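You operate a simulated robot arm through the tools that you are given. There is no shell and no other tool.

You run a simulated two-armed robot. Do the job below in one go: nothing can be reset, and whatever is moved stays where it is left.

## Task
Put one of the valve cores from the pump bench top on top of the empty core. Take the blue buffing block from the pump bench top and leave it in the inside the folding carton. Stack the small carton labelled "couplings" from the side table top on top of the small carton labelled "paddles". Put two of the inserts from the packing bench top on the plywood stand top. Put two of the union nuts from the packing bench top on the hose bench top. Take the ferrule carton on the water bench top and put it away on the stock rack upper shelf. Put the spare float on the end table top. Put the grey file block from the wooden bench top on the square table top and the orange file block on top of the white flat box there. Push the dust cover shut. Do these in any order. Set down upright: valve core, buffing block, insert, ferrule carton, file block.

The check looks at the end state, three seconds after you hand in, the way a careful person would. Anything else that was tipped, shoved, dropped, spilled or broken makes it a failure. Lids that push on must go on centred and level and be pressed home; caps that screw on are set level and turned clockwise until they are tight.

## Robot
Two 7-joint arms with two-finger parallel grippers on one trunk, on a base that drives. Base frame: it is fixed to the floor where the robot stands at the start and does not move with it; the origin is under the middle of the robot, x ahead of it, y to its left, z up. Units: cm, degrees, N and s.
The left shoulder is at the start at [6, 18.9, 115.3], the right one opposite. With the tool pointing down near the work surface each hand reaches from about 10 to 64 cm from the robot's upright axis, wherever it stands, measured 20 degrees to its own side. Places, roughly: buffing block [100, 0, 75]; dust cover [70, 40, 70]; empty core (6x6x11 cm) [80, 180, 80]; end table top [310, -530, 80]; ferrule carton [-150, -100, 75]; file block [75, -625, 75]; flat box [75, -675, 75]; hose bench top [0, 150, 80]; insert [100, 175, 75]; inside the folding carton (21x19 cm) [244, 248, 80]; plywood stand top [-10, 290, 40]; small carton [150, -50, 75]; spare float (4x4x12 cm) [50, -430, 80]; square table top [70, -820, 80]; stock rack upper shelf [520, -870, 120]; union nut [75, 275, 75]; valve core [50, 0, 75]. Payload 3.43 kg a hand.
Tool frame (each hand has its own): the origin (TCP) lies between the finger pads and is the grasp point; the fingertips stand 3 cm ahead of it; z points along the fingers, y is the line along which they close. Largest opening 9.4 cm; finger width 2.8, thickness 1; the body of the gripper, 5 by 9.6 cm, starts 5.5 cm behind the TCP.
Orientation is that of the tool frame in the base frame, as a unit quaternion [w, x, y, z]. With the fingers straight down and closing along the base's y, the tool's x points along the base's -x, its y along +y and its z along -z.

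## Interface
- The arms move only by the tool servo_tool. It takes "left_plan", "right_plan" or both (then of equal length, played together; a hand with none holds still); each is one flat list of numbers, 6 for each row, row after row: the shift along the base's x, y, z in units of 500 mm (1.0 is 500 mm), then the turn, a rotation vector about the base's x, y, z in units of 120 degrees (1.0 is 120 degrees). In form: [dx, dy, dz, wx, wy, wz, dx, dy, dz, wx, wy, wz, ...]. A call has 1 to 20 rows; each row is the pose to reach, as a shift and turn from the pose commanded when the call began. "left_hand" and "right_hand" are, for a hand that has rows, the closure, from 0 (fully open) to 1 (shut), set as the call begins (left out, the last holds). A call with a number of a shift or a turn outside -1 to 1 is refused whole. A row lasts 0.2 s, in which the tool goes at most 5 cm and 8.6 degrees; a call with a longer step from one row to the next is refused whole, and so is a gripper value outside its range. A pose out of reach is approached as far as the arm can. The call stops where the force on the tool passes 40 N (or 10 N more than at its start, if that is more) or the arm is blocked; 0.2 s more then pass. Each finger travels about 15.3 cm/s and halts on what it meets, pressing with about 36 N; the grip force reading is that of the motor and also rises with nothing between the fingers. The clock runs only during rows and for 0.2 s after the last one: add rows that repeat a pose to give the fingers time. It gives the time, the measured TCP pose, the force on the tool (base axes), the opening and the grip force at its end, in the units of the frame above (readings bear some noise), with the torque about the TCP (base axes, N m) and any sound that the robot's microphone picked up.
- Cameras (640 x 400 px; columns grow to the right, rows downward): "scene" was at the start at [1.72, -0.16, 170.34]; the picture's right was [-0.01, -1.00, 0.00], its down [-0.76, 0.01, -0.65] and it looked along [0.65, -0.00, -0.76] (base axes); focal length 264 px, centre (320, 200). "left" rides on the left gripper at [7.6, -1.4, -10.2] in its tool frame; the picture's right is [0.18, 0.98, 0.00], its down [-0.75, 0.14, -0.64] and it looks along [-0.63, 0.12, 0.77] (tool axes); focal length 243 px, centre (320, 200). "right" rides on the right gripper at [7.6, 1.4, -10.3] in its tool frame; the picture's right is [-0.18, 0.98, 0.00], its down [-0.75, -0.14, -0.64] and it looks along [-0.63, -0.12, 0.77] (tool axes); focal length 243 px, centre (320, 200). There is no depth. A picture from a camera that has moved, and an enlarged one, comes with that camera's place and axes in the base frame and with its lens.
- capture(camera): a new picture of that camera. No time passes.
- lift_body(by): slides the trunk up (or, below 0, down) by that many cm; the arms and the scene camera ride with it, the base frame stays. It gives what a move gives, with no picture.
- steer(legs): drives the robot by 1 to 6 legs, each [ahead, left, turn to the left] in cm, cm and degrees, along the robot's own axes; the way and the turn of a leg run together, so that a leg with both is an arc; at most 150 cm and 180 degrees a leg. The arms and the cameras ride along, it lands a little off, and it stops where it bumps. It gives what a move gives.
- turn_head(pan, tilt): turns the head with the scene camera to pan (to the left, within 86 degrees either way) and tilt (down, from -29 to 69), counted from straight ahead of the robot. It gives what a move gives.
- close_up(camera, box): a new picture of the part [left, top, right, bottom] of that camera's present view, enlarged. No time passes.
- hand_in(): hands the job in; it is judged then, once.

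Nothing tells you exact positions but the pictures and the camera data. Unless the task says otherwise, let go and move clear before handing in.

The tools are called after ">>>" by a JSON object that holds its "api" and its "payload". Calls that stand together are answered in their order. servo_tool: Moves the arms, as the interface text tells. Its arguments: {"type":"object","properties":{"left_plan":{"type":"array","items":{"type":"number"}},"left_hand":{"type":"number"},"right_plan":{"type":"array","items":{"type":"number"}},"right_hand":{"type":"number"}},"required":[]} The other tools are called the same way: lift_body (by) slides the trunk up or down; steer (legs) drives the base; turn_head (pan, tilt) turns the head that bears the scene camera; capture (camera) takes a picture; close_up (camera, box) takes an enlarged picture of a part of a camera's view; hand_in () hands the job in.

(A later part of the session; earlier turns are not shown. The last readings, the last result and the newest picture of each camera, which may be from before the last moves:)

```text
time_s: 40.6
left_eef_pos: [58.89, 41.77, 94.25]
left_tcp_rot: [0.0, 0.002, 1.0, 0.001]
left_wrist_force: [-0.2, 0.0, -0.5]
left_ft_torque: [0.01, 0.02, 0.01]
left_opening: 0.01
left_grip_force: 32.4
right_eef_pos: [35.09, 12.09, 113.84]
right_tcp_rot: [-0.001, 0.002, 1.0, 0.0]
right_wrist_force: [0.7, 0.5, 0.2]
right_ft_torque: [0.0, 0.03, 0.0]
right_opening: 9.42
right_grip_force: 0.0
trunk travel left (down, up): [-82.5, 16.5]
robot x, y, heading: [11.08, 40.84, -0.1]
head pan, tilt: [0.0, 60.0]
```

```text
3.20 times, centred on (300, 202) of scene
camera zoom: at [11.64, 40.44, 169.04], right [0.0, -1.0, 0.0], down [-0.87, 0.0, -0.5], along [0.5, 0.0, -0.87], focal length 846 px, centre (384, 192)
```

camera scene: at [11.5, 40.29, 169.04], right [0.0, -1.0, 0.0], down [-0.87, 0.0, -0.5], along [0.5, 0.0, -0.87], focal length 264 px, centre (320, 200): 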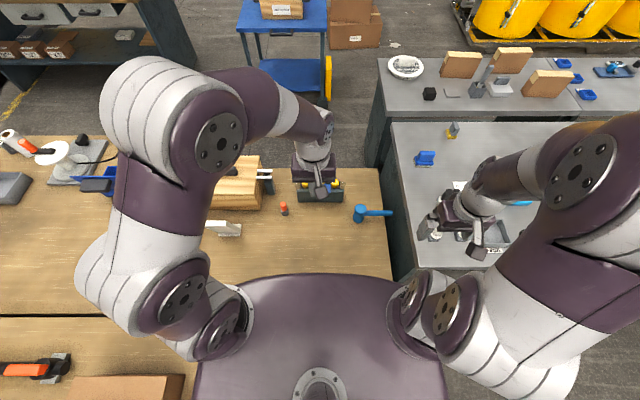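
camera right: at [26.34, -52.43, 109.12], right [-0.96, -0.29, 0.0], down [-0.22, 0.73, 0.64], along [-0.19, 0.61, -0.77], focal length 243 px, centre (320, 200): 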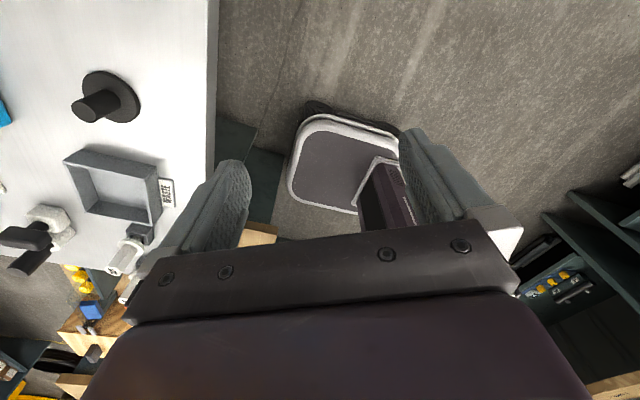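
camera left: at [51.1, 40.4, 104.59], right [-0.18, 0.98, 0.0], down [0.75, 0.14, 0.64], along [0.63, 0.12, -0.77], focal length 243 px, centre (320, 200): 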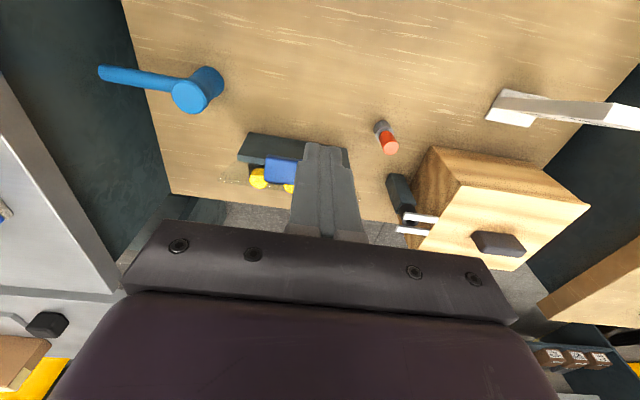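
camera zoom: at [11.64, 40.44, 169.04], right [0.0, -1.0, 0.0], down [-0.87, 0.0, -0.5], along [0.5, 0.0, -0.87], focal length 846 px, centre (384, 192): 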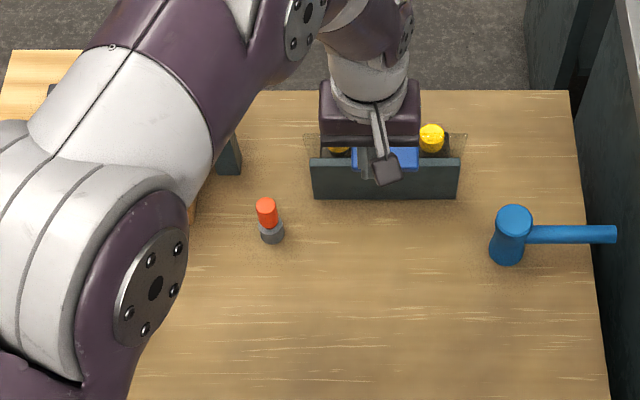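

I confirm the hinge line at about x=77, z=64.5 and the handle face near x=71. I'll lower in front of the handle and then push ahead slowly.

>>> {"api": "servo_tool", "payload": {"left_plan": [0.03, -0.01, -0.08, 0, 0, 0, 0.06, -0.02, -0.16, 0, 0, 0, 0.09, -0.026, -0.24, 0, 0, 0, 0.11, -0.026, -0.32, 0, 0, 0, 0.12, -0.026, -0.4, 0, 0, 0]}}

>>> {"api": "servo_tool", "payload": {"left_plan": [0.04, 0, 0, 0, 0, 0, 0.08, 0, 0, 0, 0, 0, 0.12, 0, 0, 0, 0, 0, 0.16, 0, 0, 0, 0, 0, 0.2, 0, 0, 0, 0, 0, 0.24, 0, 0, 0, 0, 0, 0.28, 0, 0, 0, 0, 0, 0.28, 0, 0, 0, 0, 0]}}

>>> {"api": "capture", "payload": {"camera": "left"}}

>>> {"api": "close_up", "payload": {"camera": "scene", "box": [260, 160, 380, 235]}}

```text
time_s: 41.8
left_eef_pos: [64.88, 40.38, 75.42]
left_tcp_rot: [0.002, 0.002, 1.0, 0.0]
left_wrist_force: [-0.5, 0.2, -0.3]
left_ft_torque: [0.03, 0.02, 0.01]
left_opening: 0.0
left_grip_force: 32.8
left hand out of reach, approached as far as the arm can: row 5
right_eef_pos: [34.97, 12.21, 113.86]
right_tcp_rot: [0.001, 0.002, 1.0, 0.0]
right_wrist_force: [1.1, -0.4, -0.2]
right_ft_torque: [0.0, -0.02, -0.02]
right_opening: 9.39
right_grip_force: 0.0
trunk travel left (down, up): [-82.5, 16.5]
robot x, y, heading: [10.74, 40.8, 0.1]
head pan, tilt: [0.0, 60.0]
```

```text
time_s: 43.6
left_eef_pos: [68.0, 43.43, 79.15]
left_tcp_rot: [0.001, 0.002, 1.0, 0.0]
left_wrist_force: [-0.9, 0.7, -0.6]
left_ft_torque: [0.01, -0.03, -0.01]
left_opening: 0.0
left_grip_force: 33.1
left hand out of reach, approached as far as the arm can: row 1, 2, 3, 4, 5, 6, 7, 8
right_eef_pos: [34.98, 12.07, 114.01]
right_tcp_rot: [0.001, 0.001, 1.0, 0.0]
right_wrist_force: [0.2, 0.1, -0.3]
right_ft_torque: [0.0, 0.0, 0.0]
right_opening: 9.41
right_grip_force: 0.0
trunk travel left (down, up): [-82.5, 16.5]
robot x, y, heading: [10.8, 40.89, 0.0]
head pan, tilt: [0.0, 60.0]
```

```text
taken
camera left: at [60.25, 41.98, 89.53], right [-0.18, 0.98, 0.0], down [0.75, 0.14, 0.64], along [0.63, 0.12, -0.77], focal length 243 px, centre (320, 200)
```

left: 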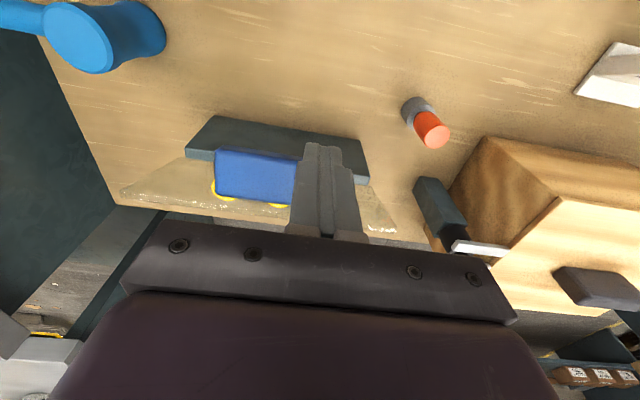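

```text
5.33 times, centred on (320, 198) of scene
camera zoom: at [11.47, 40.45, 169.04], right [0.0, -1.0, 0.0], down [-0.87, 0.0, -0.5], along [0.5, 0.0, -0.87], focal length 1410 px, centre (320, 213)
```

zoom: 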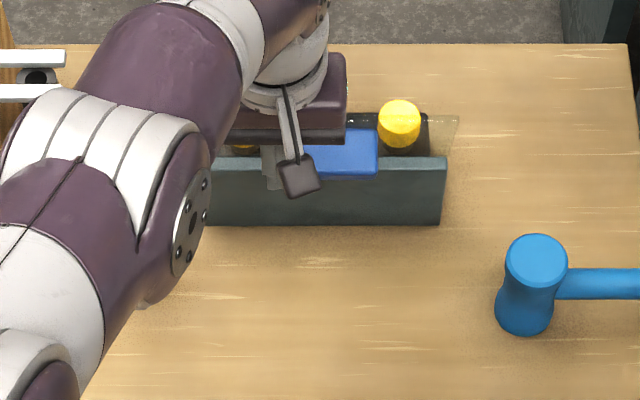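

At this height the arm runs out of reach, so I'll raise the hand and then lower the trunk to bring the shoulder nearer the work.

>>> {"api": "servo_tool", "payload": {"left_plan": [0, -0.02, 0.09, 0, 0, 0, 0, -0.04, 0.18, 0, 0, 0, 0, -0.06, 0.27, 0, 0, 0, 0, -0.06, 0.36, 0, 0, 0]}}

>>> {"api": "lift_body", "payload": {"by": -20}}

```text
time_s: 44.6
left_eef_pos: [67.92, 40.91, 97.43]
left_tcp_rot: [0.001, 0.001, 1.0, 0.0]
left_wrist_force: [-0.3, -0.1, 0.2]
left_ft_torque: [0.0, -0.02, -0.01]
left_opening: 0.01
left_grip_force: 33.3
right_eef_pos: [34.86, 12.08, 113.94]
right_tcp_rot: [0.001, 0.003, 1.0, 0.0]
right_wrist_force: [-0.6, -0.7, 0.5]
right_ft_torque: [-0.01, -0.02, 0.0]
right_opening: 9.42
right_grip_force: 0.0
trunk travel left (down, up): [-82.5, 16.5]
robot x, y, heading: [10.79, 40.53, -0.2]
head pan, tilt: [0.0, 60.0]
```

```text
time_s: 46.7
left_eef_pos: [68.15, 40.89, 77.38]
left_tcp_rot: [-0.001, 0.001, 1.0, 0.0]
left_wrist_force: [0.2, 0.9, 0.0]
left_ft_torque: [0.0, 0.01, -0.01]
left_opening: 0.0
left_grip_force: 32.3
right_eef_pos: [34.8, 12.01, 94.01]
right_tcp_rot: [0.001, 0.001, 1.0, 0.0]
right_wrist_force: [-0.4, -0.6, 0.7]
right_ft_torque: [0.0, -0.01, 0.01]
right_opening: 9.38
right_grip_force: 0.0
trunk travel left (down, up): [-62.5, 36.5]
robot x, y, heading: [10.6, 40.88, 0.0]
head pan, tilt: [0.0, 60.0]
```

Now I'll back off slightly, lower to z 74 and push ahead against the handle.

>>> {"api": "servo_tool", "payload": {"left_plan": [-0.06, 0, 0, 0, 0, 0, -0.06, 0, -0.068, 0, 0, 0, -0.02, 0, -0.068, 0, 0, 0, 0.02, 0, -0.068, 0, 0, 0, 0.06, 0, -0.068, 0, 0, 0, 0.1, 0, -0.068, 0, 0, 0, 0.14, 0, -0.068, 0, 0, 0, 0.18, 0, -0.068, 0, 0, 0, 0.22, 0, -0.068, 0, 0, 0, 0.26, 0, -0.068, 0, 0, 0]}}

>>> {"api": "capture", "payload": {"camera": "left"}}

>>> {"api": "capture", "payload": {"camera": "scene"}}

```text
time_s: 48.4
left_eef_pos: [70.18, 41.35, 74.35]
left_tcp_rot: [0.005, 0.004, 1.0, -0.003]
left_wrist_force: [-11.8, -6.8, 20.3]
left_ft_torque: [0.11, -0.28, -0.05]
left_opening: 0.0
left_grip_force: 33.0
left hand out of reach, approached as far as the arm can: row 5, 6, 7, 8
right_eef_pos: [34.62, 12.07, 93.99]
right_tcp_rot: [0.002, 0.002, 1.0, -0.001]
right_wrist_force: [0.4, 0.2, 0.6]
right_ft_torque: [-0.05, 0.01, 0.01]
right_opening: 9.41
right_grip_force: 0.1
trunk travel left (down, up): [-62.5, 36.5]
robot x, y, heading: [11.14, 40.5, -0.2]
head pan, tilt: [0.0, 60.0]
stopped in row 8 (left hand): the force on the tool passed its limit at 49 N (the readings are from after the stop); the commanded pose is now the measured one
```

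```text
taken
camera left: at [62.34, 40.09, 84.7], right [-0.18, 0.98, -0.01], down [0.75, 0.14, 0.65], along [0.64, 0.11, -0.76], focal length 243 px, centre (320, 200)
```

left: 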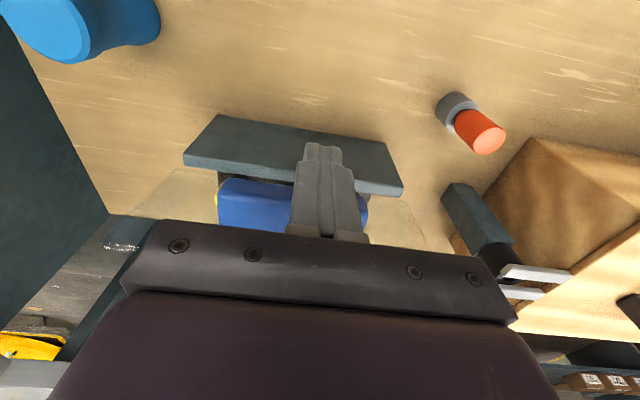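

```text
taken
camera scene: at [11.04, 40.56, 149.04], right [0.0, -1.0, 0.0], down [-0.86, 0.0, -0.5], along [0.5, 0.0, -0.86], focal length 264 px, centre (320, 200)
```

scene: 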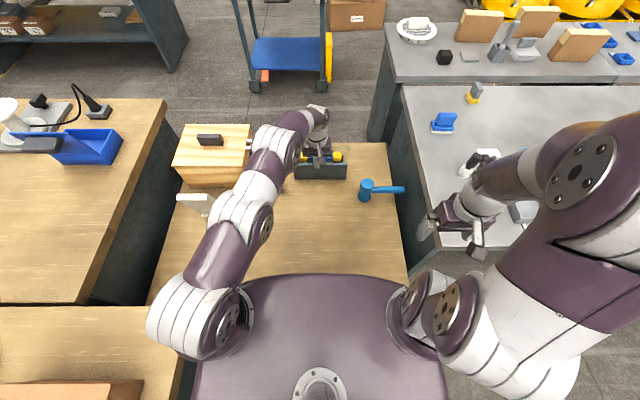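

The push met real resistance, partly upward, so I'll look closely before going on.

>>> {"api": "close_up", "payload": {"camera": "left", "box": [100, 90, 440, 260]}}

>>> {"api": "close_up", "payload": {"camera": "scene", "box": [280, 110, 360, 190]}}

```text
1.88 times, centred on (270, 175) of left
camera zoom: at [62.34, 40.09, 84.7], right [-0.18, 0.98, -0.01], down [0.75, 0.14, 0.65], along [0.64, 0.11, -0.76], focal length 457 px, centre (414, 247)
```

zoom: 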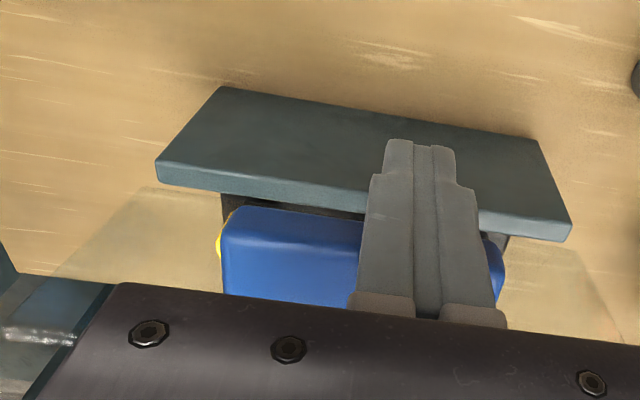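

```text
5.00 times, centred on (320, 150) of scene
camera zoom: at [11.04, 40.56, 149.04], right [0.0, -1.0, 0.0], down [-0.86, 0.0, -0.5], along [0.5, 0.0, -0.86], focal length 1322 px, centre (320, 450)
```

zoom: 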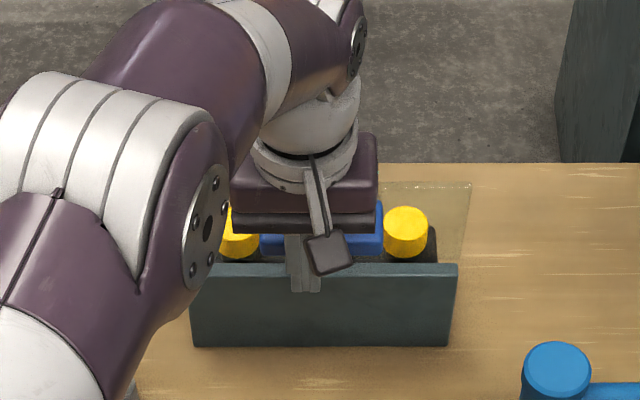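

The straight-down wrist is near its limit here. I'll back off and pitch the fingers forward about 45°, so I can push with the tips and then follow the flap over.

>>> {"api": "servo_tool", "payload": {"left_plan": [-0.08, 0, 0, 0, 0, 0, -0.12, 0, 0.05, 0, -0.07, 0, -0.12, 0, 0.08, 0, -0.14, 0, -0.12, 0, 0.08, 0, -0.21, 0, -0.12, 0, 0.08, 0, -0.28, 0, -0.12, 0, 0.08, 0, -0.35, 0, -0.12, 0, 0.08, 0, -0.4, 0]}}

>>> {"api": "capture", "payload": {"camera": "left"}}

>>> {"api": "close_up", "payload": {"camera": "scene", "box": [280, 110, 360, 190]}}

```text
time_s: 50.0
left_eef_pos: [64.32, 41.4, 78.15]
left_tcp_rot: [0.409, 0.004, 0.913, 0.0]
left_wrist_force: [0.1, -0.2, 0.0]
left_ft_torque: [-0.02, 0.01, -0.01]
left_opening: 0.0
left_grip_force: 33.0
right_eef_pos: [34.82, 11.87, 94.01]
right_tcp_rot: [-0.001, 0.001, 1.0, -0.001]
right_wrist_force: [-0.2, -0.2, -0.2]
right_ft_torque: [-0.01, 0.01, 0.0]
right_opening: 9.4
right_grip_force: 0.1
trunk travel left (down, up): [-62.5, 36.5]
robot x, y, heading: [10.74, 40.29, -0.2]
head pan, tilt: [0.0, 60.0]
```

```text
taken
camera left: at [51.42, 40.14, 79.31], right [-0.12, 0.98, -0.13], down [0.02, 0.14, 0.99], along [0.99, 0.11, -0.04], focal length 243 px, centre (320, 200)
```

left: 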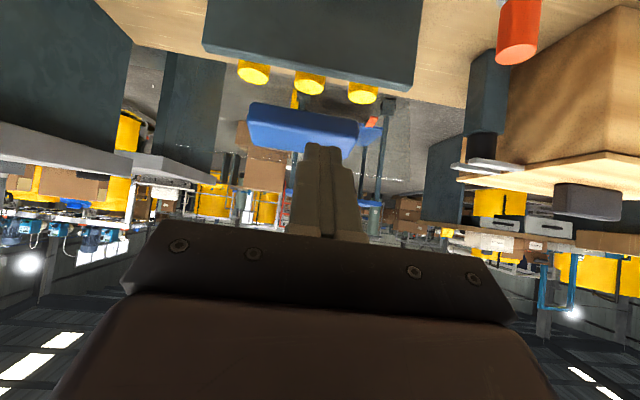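

```text
5.00 times, centred on (320, 150) of scene
camera zoom: at [11.47, 40.38, 149.04], right [0.0, -1.0, 0.0], down [-0.87, 0.0, -0.5], along [0.5, 0.0, -0.87], focal length 1322 px, centre (320, 450)
```

zoom: 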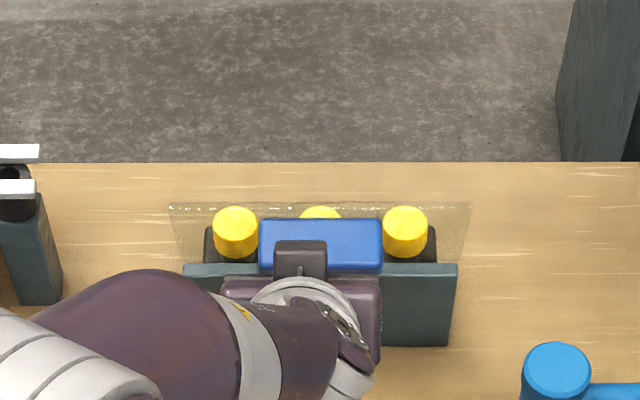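

Seen from the front, the handle spans z 70 to 74.5 at y≈41, above the yellow knobs. I'll push the handle along its arc with the fingertips.

>>> {"api": "servo_tool", "payload": {"left_plan": [0, -0.01, -0.076, 0, 0, 0, 0.04, -0.01, -0.076, 0, 0, 0, 0.065, -0.01, -0.076, 0, 0, 0, 0.08, -0.01, -0.07, 0, 0, 0, 0.095, -0.01, -0.06, 0, 0, 0, 0.11, -0.01, -0.05, 0, 0, 0, 0.13, -0.01, -0.042, 0, 0, 0, 0.15, -0.01, -0.036, 0, 0, 0, 0.17, -0.01, -0.032, 0, 0, 0, 0.19, -0.01, -0.028, 0, 0, 0, 0.21, -0.01, -0.028, 0, 0, 0, 0.24, -0.01, -0.028, 0, 0, 0, 0.27, -0.01, -0.034, 0, 0, 0]}}

>>> {"api": "close_up", "payload": {"camera": "scene", "box": [280, 110, 360, 190]}}

>>> {"api": "capture", "payload": {"camera": "left"}}

```text
time_s: 52.8
left_eef_pos: [77.91, 40.95, 76.35]
left_tcp_rot: [0.407, 0.004, 0.913, 0.0]
left_wrist_force: [0.1, -0.1, 0.4]
left_ft_torque: [-0.01, 0.01, 0.0]
left_opening: 0.03
left_grip_force: 33.1
right_eef_pos: [34.93, 11.98, 93.92]
right_tcp_rot: [0.0, 0.002, 1.0, 0.0]
right_wrist_force: [0.4, -0.1, -0.2]
right_ft_torque: [-0.02, -0.01, -0.01]
right_opening: 9.39
right_grip_force: 0.1
trunk travel left (down, up): [-62.5, 36.5]
robot x, y, heading: [11.02, 40.43, -0.1]
head pan, tilt: [0.0, 60.0]
```

```text
5.00 times, centred on (320, 150) of scene
camera zoom: at [11.51, 40.41, 149.04], right [0.0, -1.0, 0.0], down [-0.87, 0.0, -0.5], along [0.5, 0.0, -0.87], focal length 1322 px, centre (320, 450)
```

zoom: 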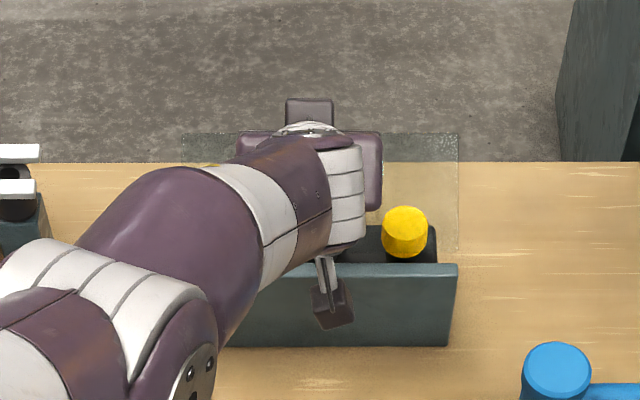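

```text
taken
camera left: at [65.01, 39.65, 77.54], right [-0.12, 0.98, -0.13], down [0.03, 0.14, 0.99], along [0.99, 0.11, -0.04], focal length 243 px, centre (320, 200)
```

left: 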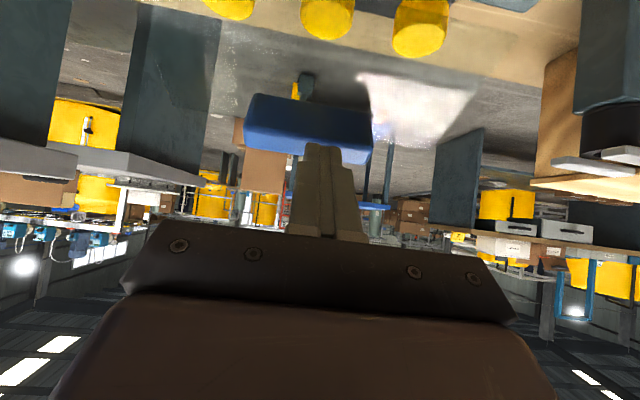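

The flap is moving and stays where I leave it. I'll keep going round the arc, forward and down.

>>> {"api": "servo_tool", "payload": {"left_plan": [0.02, 0, -0.008, 0, 0, 0, 0.04, 0, -0.02, 0, 0, 0, 0.055, 0, -0.032, 0, 0, 0, 0.07, 0, -0.044, 0, 0, 0, 0.085, 0, -0.058, 0, 0, 0, 0.098, 0, -0.072, 0, 0, 0, 0.11, 0, -0.088, 0, 0, 0, 0.12, 0, -0.104, 0, 0, 0, 0.128, 0, -0.12, 0, 0, 0, 0.134, 0, -0.136, 0, 0, 0]}}

>>> {"api": "close_up", "payload": {"camera": "scene", "box": [280, 110, 360, 190]}}

>>> {"api": "capture", "payload": {"camera": "left"}}

```text
time_s: 54.4
left_eef_pos: [82.59, 41.0, 72.86]
left_tcp_rot: [0.412, 0.003, 0.911, 0.001]
left_wrist_force: [-37.8, 3.8, 26.5]
left_ft_torque: [0.27, 0.72, 0.11]
left_opening: 0.0
left_grip_force: 32.8
right_eef_pos: [34.11, 12.14, 94.14]
right_tcp_rot: [0.005, 0.001, 1.0, -0.001]
right_wrist_force: [0.0, 0.3, -0.5]
right_ft_torque: [-0.05, -0.04, 0.0]
right_opening: 9.4
right_grip_force: 0.1
trunk travel left (down, up): [-62.5, 36.5]
robot x, y, heading: [10.75, 40.39, -0.4]
head pan, tilt: [0.0, 60.0]
stopped in row 8 (left hand): the force on the tool passed its limit at 55 N (the readings are from after the stop); the commanded pose is now the measured one
```

```text
5.00 times, centred on (320, 150) of scene
camera zoom: at [10.25, 40.51, 149.09], right [0.0, -1.0, 0.0], down [-0.86, 0.0, -0.51], along [0.51, 0.0, -0.86], focal length 1322 px, centre (320, 450)
```

zoom: 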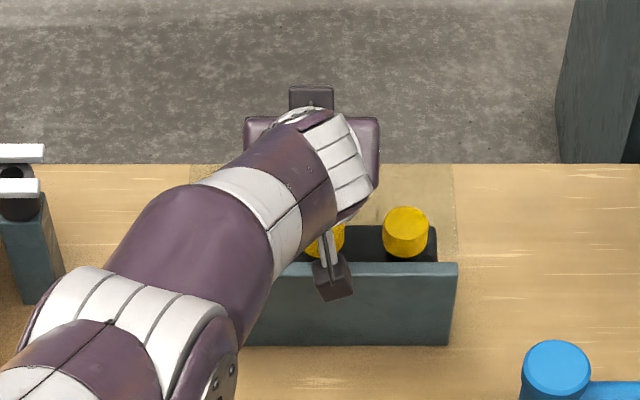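

```text
taken
camera left: at [69.73, 39.65, 73.91], right [-0.12, 0.98, -0.13], down [0.02, 0.14, 0.99], along [0.99, 0.11, -0.03], focal length 243 px, centre (320, 200)
```

left: 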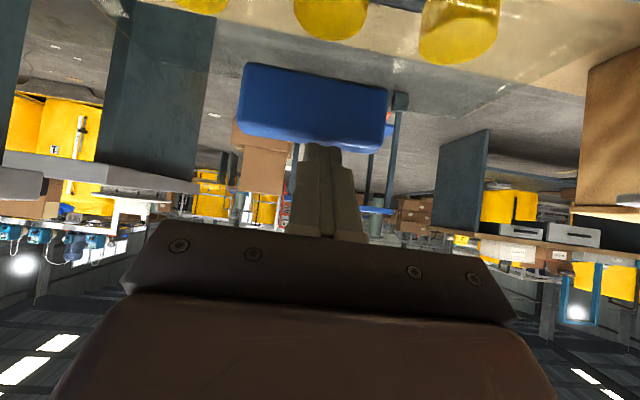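

The force rose with the flap partly down. I'll check the flap's angle more closely.

>>> {"api": "close_up", "payload": {"camera": "scene", "box": [300, 125, 350, 165]}}

>>> {"api": "close_up", "payload": {"camera": "left", "box": [160, 0, 560, 240]}}

```text
10.00 times, centred on (325, 145) of scene
camera zoom: at [10.25, 40.51, 149.09], right [0.0, -1.0, 0.0], down [-0.86, 0.0, -0.51], along [0.51, 0.0, -0.86], focal length 2644 px, centre (270, 750)
```

zoom: 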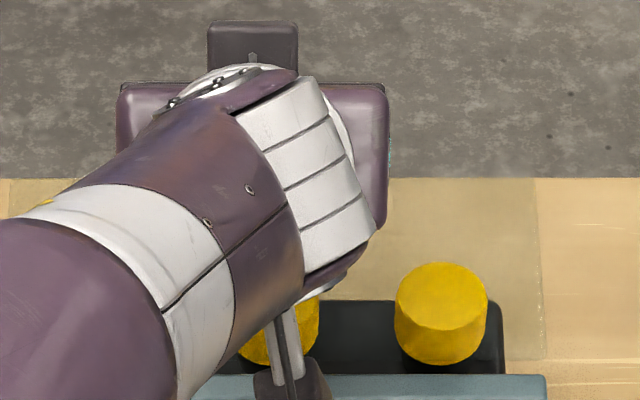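

```text
1.60 times, centred on (360, 120) of left
camera zoom: at [69.73, 39.65, 73.91], right [-0.12, 0.98, -0.13], down [0.02, 0.14, 0.99], along [0.99, 0.11, -0.03], focal length 388 px, centre (256, 328)
```

zoom: 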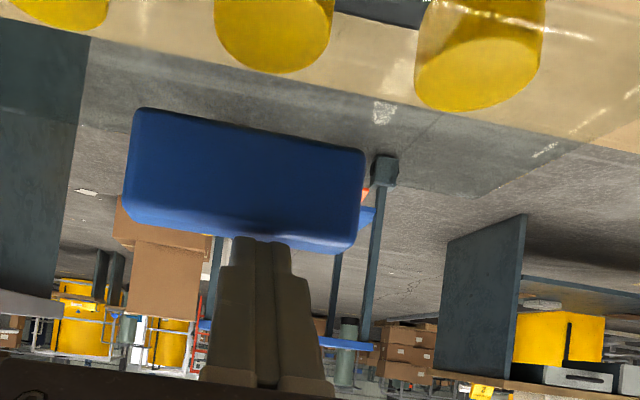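

The flap is now only about 10–15° from closed. I'll press straight down on the handle.

>>> {"api": "servo_tool", "payload": {"left_plan": [-0.01, 0, 0.01, 0, 0, 0, -0.01, 0, -0.005, 0, 0, 0, -0.01, 0, -0.015, 0, 0, 0, -0.01, 0, -0.025, 0, 0, 0, -0.01, 0, -0.035, 0, 0, 0, -0.01, 0, -0.045, 0, 0, 0, -0.01, 0, -0.055, 0, 0, 0, -0.01, 0, -0.065, 0, 0, 0]}}

>>> {"api": "close_up", "payload": {"camera": "left", "box": [160, 0, 560, 240]}}

>>> {"api": "close_up", "payload": {"camera": "scene", "box": [300, 125, 350, 165]}}

```text
time_s: 55.4
left_eef_pos: [82.58, 41.04, 72.74]
left_tcp_rot: [0.419, 0.002, 0.908, -0.001]
left_wrist_force: [-43.6, 6.2, 30.8]
left_ft_torque: [0.34, 0.84, 0.12]
left_opening: 0.0
left_grip_force: 33.0
right_eef_pos: [34.06, 12.16, 94.13]
right_tcp_rot: [0.004, 0.0, 1.0, -0.002]
right_wrist_force: [-0.7, -0.8, 0.6]
right_ft_torque: [-0.01, 0.02, -0.01]
right_opening: 9.37
right_grip_force: 0.1
trunk travel left (down, up): [-62.5, 36.5]
robot x, y, heading: [10.55, 40.71, 0.1]
head pan, tilt: [0.0, 60.0]
stopped in row 4 (left hand): the force on the tool passed its limit at 60 N (the readings are from after the stop); the commanded pose is now the measured one
```

```text
1.60 times, centred on (360, 120) of left
camera zoom: at [69.67, 39.65, 73.66], right [-0.11, 0.98, -0.14], down [0.0, 0.14, 0.99], along [0.99, 0.11, -0.02], focal length 388 px, centre (256, 328)
```

zoom: 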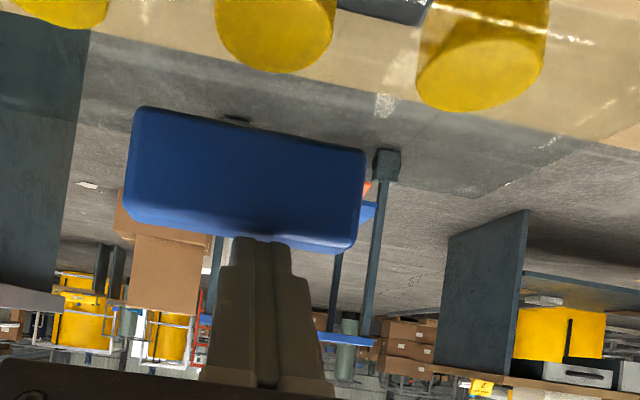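

```text
10.00 times, centred on (325, 145) of scene
camera zoom: at [10.12, 40.52, 149.03], right [0.0, -1.0, 0.0], down [-0.86, 0.0, -0.51], along [0.51, 0.0, -0.86], focal length 2644 px, centre (270, 750)
```

zoom: 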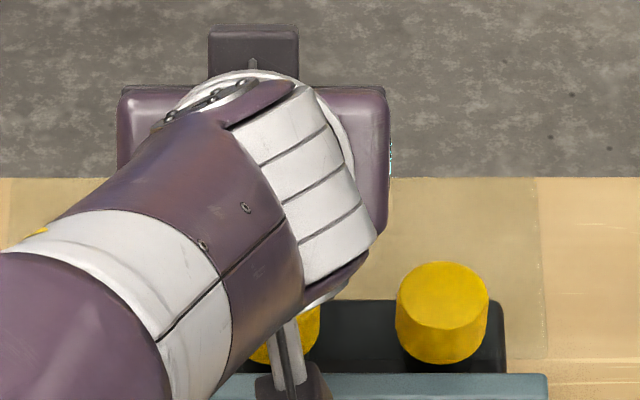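

The flap looks level now, with its far edge at z≈65.8 and the handle top at about 70.5. I'll lift off and check that it stays shut.

>>> {"api": "servo_tool", "payload": {"left_plan": [-0.02, 0, 0.04, 0, 0, 0, -0.06, 0, 0.12, 0, 0.07, 0, -0.12, 0, 0.19, 0, 0.14, 0, -0.2, 0, 0.24, 0, 0.21, 0, -0.28, 0.04, 0.28, 0, 0.28, 0, -0.36, 0.1, 0.32, 0, 0.35, 0, -0.42, 0.16, 0.36, 0, 0.4, 0, -0.44, 0.25, 0.38, 0, 0.4, 0, -0.44, 0.34, 0.38, 0, 0.4, 0]}}

>>> {"api": "close_up", "payload": {"camera": "scene", "box": [270, 110, 370, 200]}}

>>> {"api": "capture", "payload": {"camera": "left"}}

```text
refused: row 6 steps farther than a row can; nothing moved
```

```text
4.44 times, centred on (320, 155) of scene
camera zoom: at [10.12, 40.52, 149.03], right [0.0, -1.0, 0.0], down [-0.86, 0.0, -0.51], along [0.51, 0.0, -0.86], focal length 1175 px, centre (320, 400)
```

zoom: 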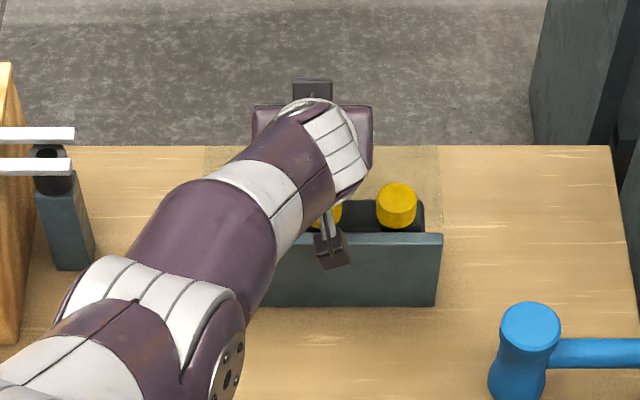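

```text
taken
camera left: at [69.67, 39.65, 73.66], right [-0.11, 0.98, -0.14], down [0.0, 0.14, 0.99], along [0.99, 0.11, -0.02], focal length 243 px, centre (320, 200)
```

left: 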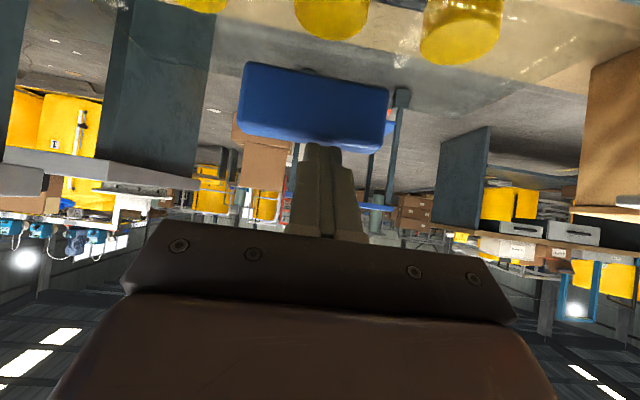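

I'll retry with smaller steps.

>>> {"api": "servo_tool", "payload": {"left_plan": [-0.02, 0, 0.04, 0, 0, 0, -0.06, 0, 0.12, 0, 0.07, 0, -0.11, 0, 0.18, 0, 0.14, 0, -0.17, 0, 0.24, 0, 0.21, 0, -0.24, 0.02, 0.29, 0, 0.28, 0, -0.3, 0.07, 0.33, 0, 0.35, 0, -0.35, 0.13, 0.36, 0, 0.4, 0, -0.38, 0.21, 0.38, 0, 0.4, 0, -0.4, 0.29, 0.38, 0, 0.4, 0, -0.4, 0.37, 0.38, 0, 0.4, 0]}}

>>> {"api": "close_up", "payload": {"camera": "scene", "box": [270, 110, 370, 200]}}

>>> {"api": "capture", "payload": {"camera": "left"}}

```text
time_s: 57.5
left_eef_pos: [62.99, 59.52, 90.85]
left_tcp_rot: [0.009, 0.004, 1.0, -0.002]
left_wrist_force: [0.0, 0.5, -0.5]
left_ft_torque: [0.02, 0.01, 0.0]
left_opening: 0.01
left_grip_force: 33.0
right_eef_pos: [34.81, 12.07, 93.96]
right_tcp_rot: [0.001, 0.002, 1.0, -0.001]
right_wrist_force: [0.9, -0.5, 0.1]
right_ft_torque: [0.0, 0.0, 0.0]
right_opening: 9.41
right_grip_force: 0.0
trunk travel left (down, up): [-62.5, 36.5]
robot x, y, heading: [10.78, 40.69, 0.0]
head pan, tilt: [0.0, 60.0]
```

```text
4.44 times, centred on (320, 155) of scene
camera zoom: at [11.41, 40.55, 149.04], right [0.0, -1.0, 0.0], down [-0.87, 0.0, -0.5], along [0.5, 0.0, -0.87], focal length 1175 px, centre (320, 400)
```

zoom: 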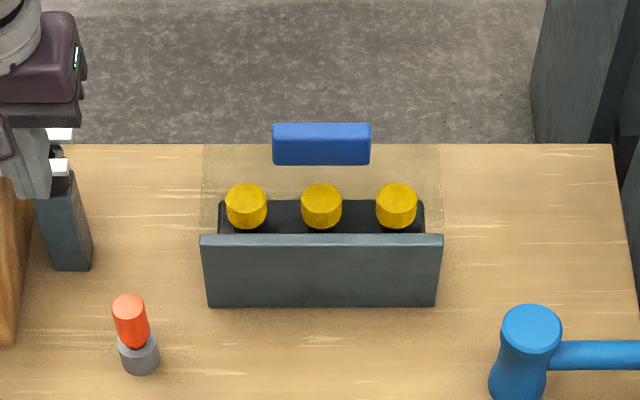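

```text
taken
camera left: at [55.03, 58.09, 101.03], right [-0.18, 0.98, -0.01], down [0.74, 0.14, 0.65], along [0.64, 0.11, -0.76], focal length 243 px, centre (320, 200)
```

left: 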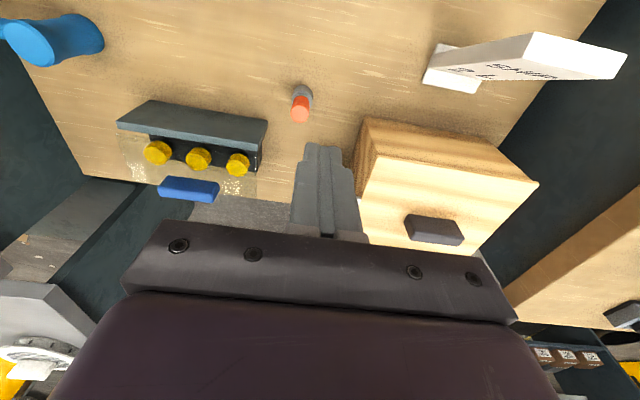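

The flap now covers the knobs. I'll zoom in to check that it's truly flat.

>>> {"api": "close_up", "payload": {"camera": "left", "box": [100, 80, 300, 220]}}

>>> {"api": "close_up", "payload": {"camera": "scene", "box": [290, 130, 355, 180]}}

```text
2.86 times, centred on (200, 150) of left
camera zoom: at [55.03, 58.09, 101.03], right [-0.18, 0.98, -0.01], down [0.74, 0.14, 0.65], along [0.64, 0.11, -0.76], focal length 693 px, centre (663, 343)
```

zoom: 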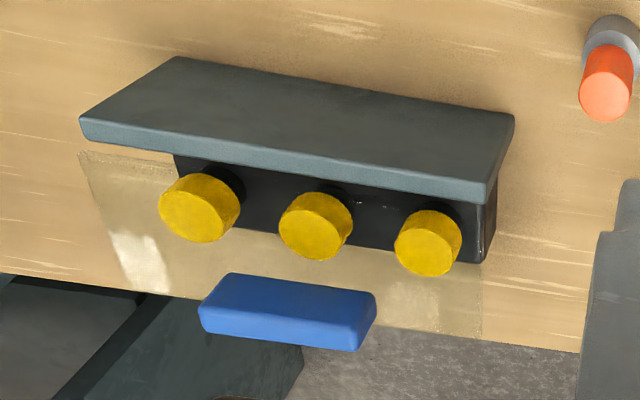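

```text
8.00 times, centred on (322, 155) of scene
camera zoom: at [11.41, 40.55, 149.04], right [0.0, -1.0, 0.0], down [-0.87, 0.0, -0.5], along [0.5, 0.0, -0.87], focal length 2116 px, centre (300, 560)
```

zoom: 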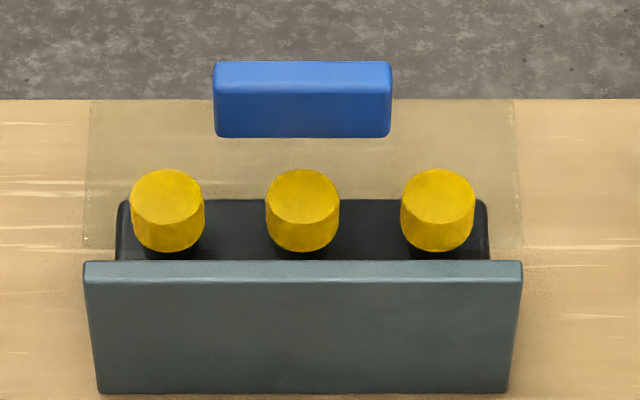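

The dust cover is shut. Before choosing a valve core, I'll look at the "empty core" on the packing bench, at about [80, 180].

>>> {"api": "lift_body", "payload": {"by": 20}}

>>> {"api": "turn_head", "payload": {"pan": 63, "tilt": 30}}

>>> {"api": "capture", "payload": {"camera": "scene"}}

>>> {"api": "close_up", "payload": {"camera": "scene", "box": [200, 100, 440, 250]}}

```text
time_s: 59.7
left_eef_pos: [63.11, 59.28, 110.84]
left_tcp_rot: [0.008, 0.003, 1.0, -0.003]
left_wrist_force: [-0.4, 0.7, -0.4]
left_ft_torque: [0.01, -0.02, 0.01]
left_opening: 0.0
left_grip_force: 32.8
right_eef_pos: [34.77, 12.02, 113.98]
right_tcp_rot: [0.0, 0.002, 1.0, 0.0]
right_wrist_force: [-0.2, 0.3, 0.1]
right_ft_torque: [0.02, -0.02, 0.04]
right_opening: 9.42
right_grip_force: 0.0
trunk travel left (down, up): [-82.5, 16.5]
robot x, y, heading: [10.76, 40.62, -0.1]
head pan, tilt: [0.0, 60.0]
```

```text
time_s: 61.0
left_eef_pos: [63.0, 59.26, 110.8]
left_tcp_rot: [0.008, 0.003, 1.0, -0.003]
left_wrist_force: [-0.1, 0.2, -0.3]
left_ft_torque: [0.03, 0.0, 0.03]
left_opening: 0.0
left_grip_force: 32.2
right_eef_pos: [34.78, 12.04, 113.92]
right_tcp_rot: [0.0, 0.002, 1.0, 0.0]
right_wrist_force: [-0.6, 0.1, 0.2]
right_ft_torque: [0.02, 0.02, 0.03]
right_opening: 9.4
right_grip_force: 0.1
trunk travel left (down, up): [-82.5, 16.5]
robot x, y, heading: [10.45, 40.28, -0.2]
head pan, tilt: [63.0, 30.0]
```

```text
taken
camera scene: at [8.87, 48.5, 173.24], right [0.89, -0.46, 0.0], down [-0.23, -0.44, -0.87], along [0.4, 0.77, -0.5], focal length 264 px, centre (320, 200)
```

scene: 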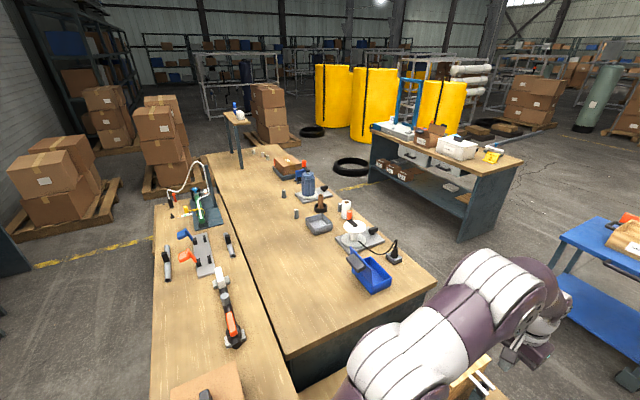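

```text
2.67 times, centred on (320, 175) of scene
camera zoom: at [8.87, 48.5, 173.24], right [0.89, -0.46, 0.0], down [-0.23, -0.44, -0.87], along [0.4, 0.77, -0.5], focal length 705 px, centre (320, 267)
```

zoom: 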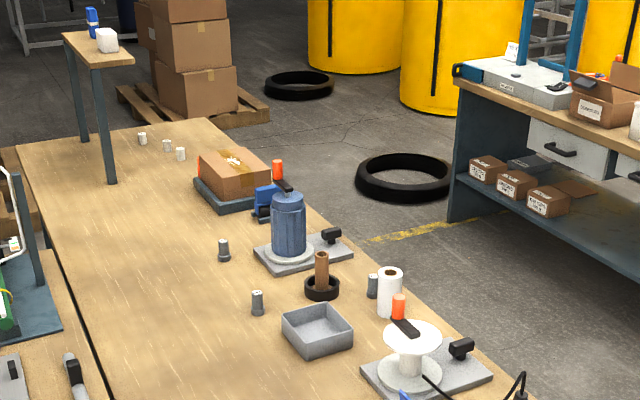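

The empty core is the brown tube on a black foot at about [78, 181], with inserts and union nuts nearby. Now I'll back out and go to the pump bench to pick up a valve core and the blue block.

>>> {"api": "steer", "payload": {"legs": [[-64, 0, 0], [0, -42, 0], [52, 0, 0]]}}

>>> {"api": "servo_tool", "payload": {"left_plan": [-0.08, 0, 0.02, 0, 0, 0, -0.16, 0, 0.03, 0, 0, 0, -0.24, 0.05, 0.03, 0, 0, 0, -0.32, 0.1, 0.03, 0, 0, 0, -0.36, 0.16, 0.03, 0, 0, 0], "left_hand": 0}}

>>> {"api": "turn_head", "payload": {"pan": 0, "tilt": 55}}

>>> {"api": "capture", "payload": {"camera": "scene"}}

>>> {"api": "capture", "payload": {"camera": "right"}}

```text
time_s: 69.4
left_eef_pos: [51.88, 17.47, 110.83]
left_tcp_rot: [0.008, 0.004, 1.0, -0.003]
left_wrist_force: [0.5, 0.3, 0.0]
left_ft_torque: [0.03, 0.0, 0.02]
left_opening: 0.01
left_grip_force: 33.1
right_eef_pos: [23.44, -29.7, 113.97]
right_tcp_rot: [0.0, 0.004, 1.0, 0.0]
right_wrist_force: [-0.6, 0.6, 0.1]
right_ft_torque: [0.0, 0.01, 0.02]
right_opening: 9.4
right_grip_force: 0.1
trunk travel left (down, up): [-82.5, 16.5]
robot x, y, heading: [-0.18, -1.07, -0.7]
head pan, tilt: [63.0, 30.0]
```

```text
time_s: 70.6
left_eef_pos: [33.9, 25.5, 112.07]
left_tcp_rot: [0.008, 0.006, 1.0, -0.003]
left_wrist_force: [-0.3, 0.0, 0.2]
left_ft_torque: [0.02, 0.0, 0.02]
left_opening: 9.39
left_grip_force: 0.0
right_eef_pos: [23.46, -29.7, 113.96]
right_tcp_rot: [0.0, 0.005, 1.0, 0.0]
right_wrist_force: [0.0, -0.2, -0.5]
right_ft_torque: [0.03, -0.03, -0.01]
right_opening: 9.41
right_grip_force: 0.0
trunk travel left (down, up): [-82.5, 16.5]
robot x, y, heading: [-0.69, -1.09, -0.6]
head pan, tilt: [63.0, 30.0]
```

```text
time_s: 71.9
left_eef_pos: [34.07, 25.49, 112.28]
left_tcp_rot: [0.008, 0.005, 1.0, -0.002]
left_wrist_force: [-0.2, 0.4, 0.5]
left_ft_torque: [-0.02, 0.01, 0.02]
left_opening: 9.4
left_grip_force: 0.1
right_eef_pos: [23.48, -29.72, 114.03]
right_tcp_rot: [0.0, 0.005, 1.0, -0.001]
right_wrist_force: [0.3, 0.6, 0.4]
right_ft_torque: [-0.02, 0.03, -0.01]
right_opening: 9.4
right_grip_force: 0.0
trunk travel left (down, up): [-82.5, 16.5]
robot x, y, heading: [-0.39, -1.35, -0.8]
head pan, tilt: [0.0, 55.0]
```

```text
taken
camera scene: at [0.84, -1.1, 169.64], right [-0.01, -1.0, 0.0], down [-0.82, 0.01, -0.57], along [0.57, -0.01, -0.82], focal length 264 px, centre (320, 200)
```

scene: 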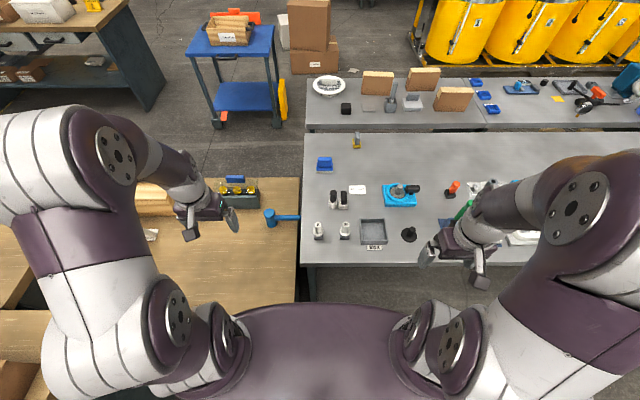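

```text
taken
camera right: at [15.88, -28.2, 124.13], right [0.19, 0.98, 0.0], down [0.75, -0.15, 0.64], along [0.63, -0.12, -0.77], focal length 243 px, centre (320, 200)
```

right: 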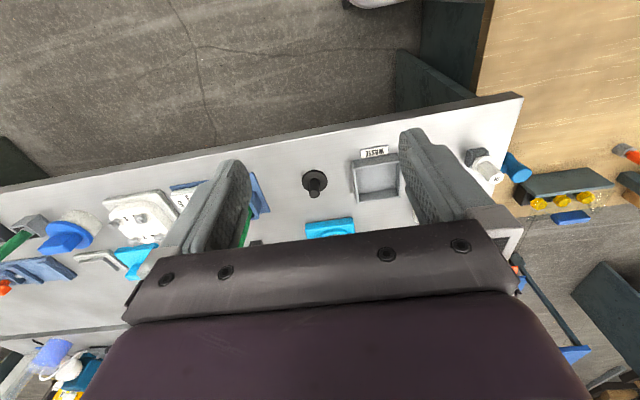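

I'll zoom in on the two cores to place them accurately.

>>> {"api": "close_up", "payload": {"camera": "scene", "box": [305, 180, 385, 250]}}

>>> {"api": "servo_tool", "payload": {"right_plan": [0.02, 0.08, 0, 0, 0, 0, 0.06, 0.16, 0, 0, 0, 0, 0.12, 0.22, -0.02, 0, 0, 0, 0.19, 0.27, -0.04, 0, 0, 0, 0.25, 0.3, -0.08, 0, 0, 0, 0.27, 0.3, -0.15, 0, 0, 0]}}

>>> {"api": "capture", "payload": {"camera": "right"}}

```text
5.71 times, centred on (345, 215) of scene
camera zoom: at [0.84, -1.1, 169.64], right [-0.01, -1.0, 0.0], down [-0.82, 0.01, -0.57], along [0.57, -0.01, -0.82], focal length 1511 px, centre (177, 114)
```

zoom: 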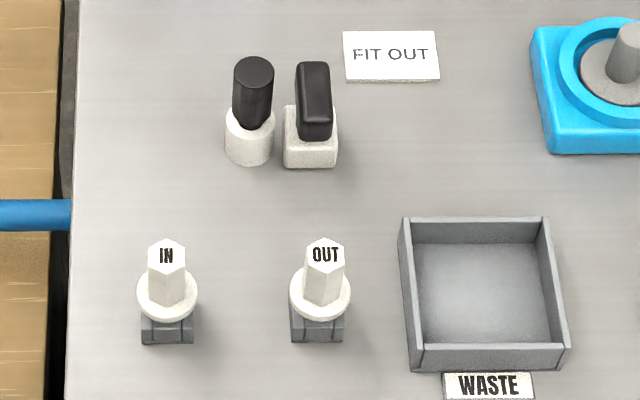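

```text
time_s: 73.3
left_eef_pos: [34.1, 25.42, 112.09]
left_tcp_rot: [0.008, 0.005, 1.0, -0.001]
left_wrist_force: [0.4, -1.0, 0.2]
left_ft_torque: [0.02, 0.05, 0.0]
left_opening: 9.38
left_grip_force: 0.1
right_eef_pos: [37.3, -14.54, 106.44]
right_tcp_rot: [-0.002, 0.006, 1.0, 0.0]
right_wrist_force: [0.6, 0.4, -1.4]
right_ft_torque: [0.0, 0.0, 0.01]
right_opening: 9.41
right_grip_force: 0.1
trunk travel left (down, up): [-82.5, 16.5]
robot x, y, heading: [-0.35, -1.0, -0.7]
head pan, tilt: [0.0, 55.0]
```

```text
taken
camera right: at [29.64, -13.04, 116.59], right [0.19, 0.98, 0.0], down [0.75, -0.15, 0.64], along [0.63, -0.12, -0.77], focal length 243 px, centre (320, 200)
```

right: 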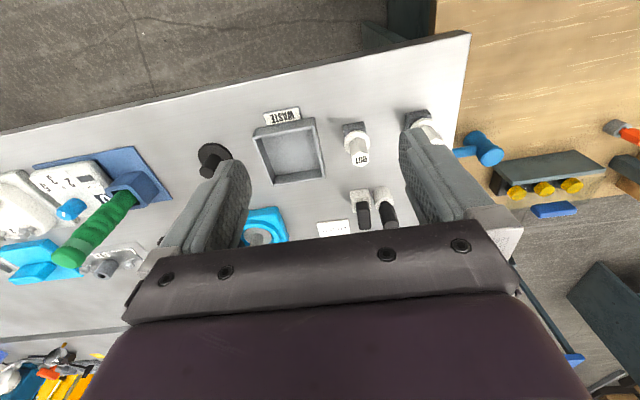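

I need to be sure which pieces are the valve cores. I'll look at all four candidates from closer up.

>>> {"api": "close_up", "payload": {"camera": "right", "box": [310, 90, 470, 240]}}

>>> {"api": "servo_tool", "payload": {"right_plan": [0.02, -0.02, -0.06, 0, 0, 0, 0.04, -0.04, -0.12, 0, 0, 0, 0.06, -0.06, -0.18, 0, 0, 0]}}

>>> {"api": "capture", "payload": {"camera": "right"}}

>>> {"api": "close_up", "payload": {"camera": "right", "box": [330, 80, 550, 240]}}

```text
2.67 times, centred on (390, 165) of right
camera zoom: at [29.64, -13.04, 116.59], right [0.19, 0.98, 0.0], down [0.75, -0.15, 0.64], along [0.63, -0.12, -0.77], focal length 647 px, centre (133, 293)
```

zoom: 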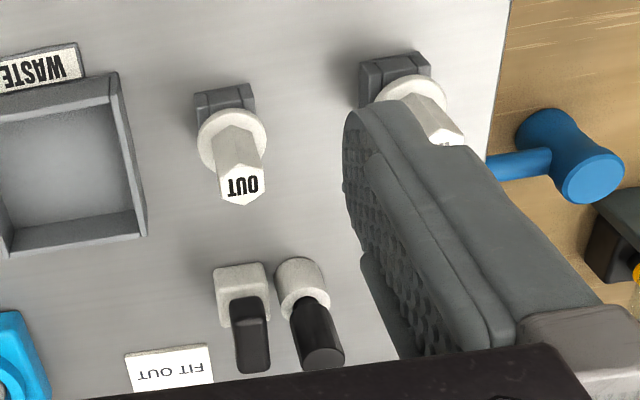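

```text
time_s: 74.1
left_eef_pos: [34.01, 25.48, 111.97]
left_tcp_rot: [0.008, 0.005, 1.0, -0.002]
left_wrist_force: [0.1, -0.2, 0.1]
left_ft_torque: [-0.03, -0.01, -0.02]
left_opening: 9.43
left_grip_force: 0.0
right_eef_pos: [39.96, -17.56, 97.24]
right_tcp_rot: [0.0, 0.004, 1.0, 0.0]
right_wrist_force: [-0.4, 0.3, -0.4]
right_ft_torque: [0.02, -0.01, -0.01]
right_opening: 9.39
right_grip_force: 0.0
trunk travel left (down, up): [-82.5, 16.5]
robot x, y, heading: [-0.41, -1.2, -0.5]
head pan, tilt: [0.0, 55.0]
```

```text
taken
camera right: at [32.4, -16.15, 107.5], right [0.19, 0.98, 0.0], down [0.75, -0.15, 0.64], along [0.63, -0.12, -0.77], focal length 243 px, centre (320, 200)
```

right: 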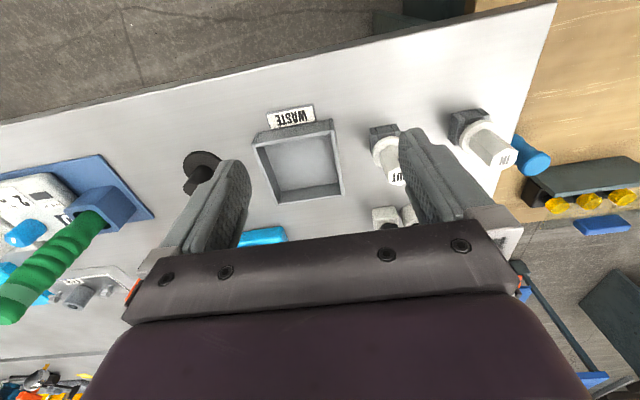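

```text
2.50 times, centred on (440, 160) of right
camera zoom: at [32.4, -16.15, 107.5], right [0.19, 0.98, 0.0], down [0.75, -0.15, 0.64], along [0.63, -0.12, -0.77], focal length 606 px, centre (20, 300)
```

zoom: 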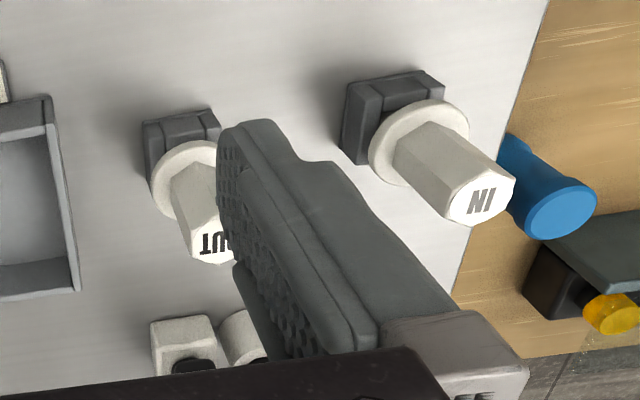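

The IN and OUT pieces are hex cores about 8 cm tall, standing upright with IN at [47.2, −1.3] and the top at z≈87.6. I'll take IN, so I'm moving the right hand over it.

>>> {"api": "servo_tool", "payload": {"right_plan": [0.03, 0.08, 0.02, 0, 0, 0, 0.06, 0.16, 0.02, 0, 0, 0, 0.1, 0.24, 0.02, 0, 0, 0, 0.144, 0.31, 0.0, 0, 0, 0, 0.144, 0.326, -0.02, 0, 0, 0], "right_hand": 0.2}}

>>> {"api": "capture", "payload": {"camera": "right"}}

>>> {"api": "close_up", "payload": {"camera": "scene", "box": [285, 180, 385, 250]}}

```text
time_s: 75.3
left_eef_pos: [33.97, 25.38, 112.16]
left_tcp_rot: [0.008, 0.005, 1.0, -0.003]
left_wrist_force: [-0.3, -0.1, -0.2]
left_ft_torque: [0.0, 0.01, 0.0]
left_opening: 9.43
left_grip_force: 0.0
right_eef_pos: [47.37, -1.3, 96.5]
right_tcp_rot: [0.0, 0.005, 1.0, 0.0]
right_wrist_force: [-0.5, -0.9, 0.3]
right_ft_torque: [-0.02, -0.01, 0.03]
right_opening: 7.52
right_grip_force: 0.0
trunk travel left (down, up): [-82.5, 16.5]
robot x, y, heading: [-0.33, -0.82, -0.6]
head pan, tilt: [0.0, 55.0]
```

```text
taken
camera right: at [39.63, 0.15, 106.68], right [0.19, 0.98, 0.0], down [0.75, -0.15, 0.64], along [0.63, -0.12, -0.77], focal length 243 px, centre (320, 200)
```

right: 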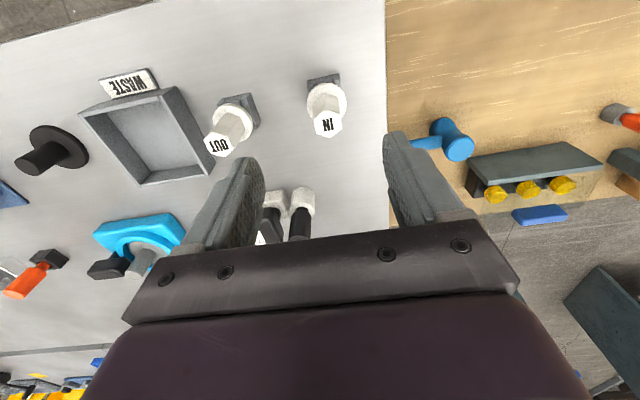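

```text
5.71 times, centred on (335, 215) of scene
camera zoom: at [0.81, -1.15, 169.64], right [-0.01, -1.0, 0.0], down [-0.82, 0.01, -0.57], along [0.57, -0.01, -0.82], focal length 1511 px, centre (234, 114)
```

zoom: 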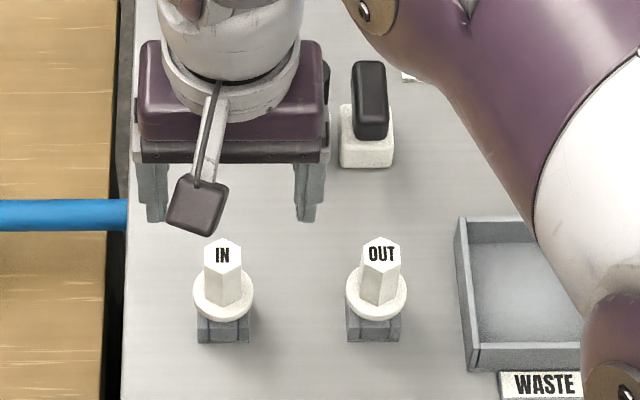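

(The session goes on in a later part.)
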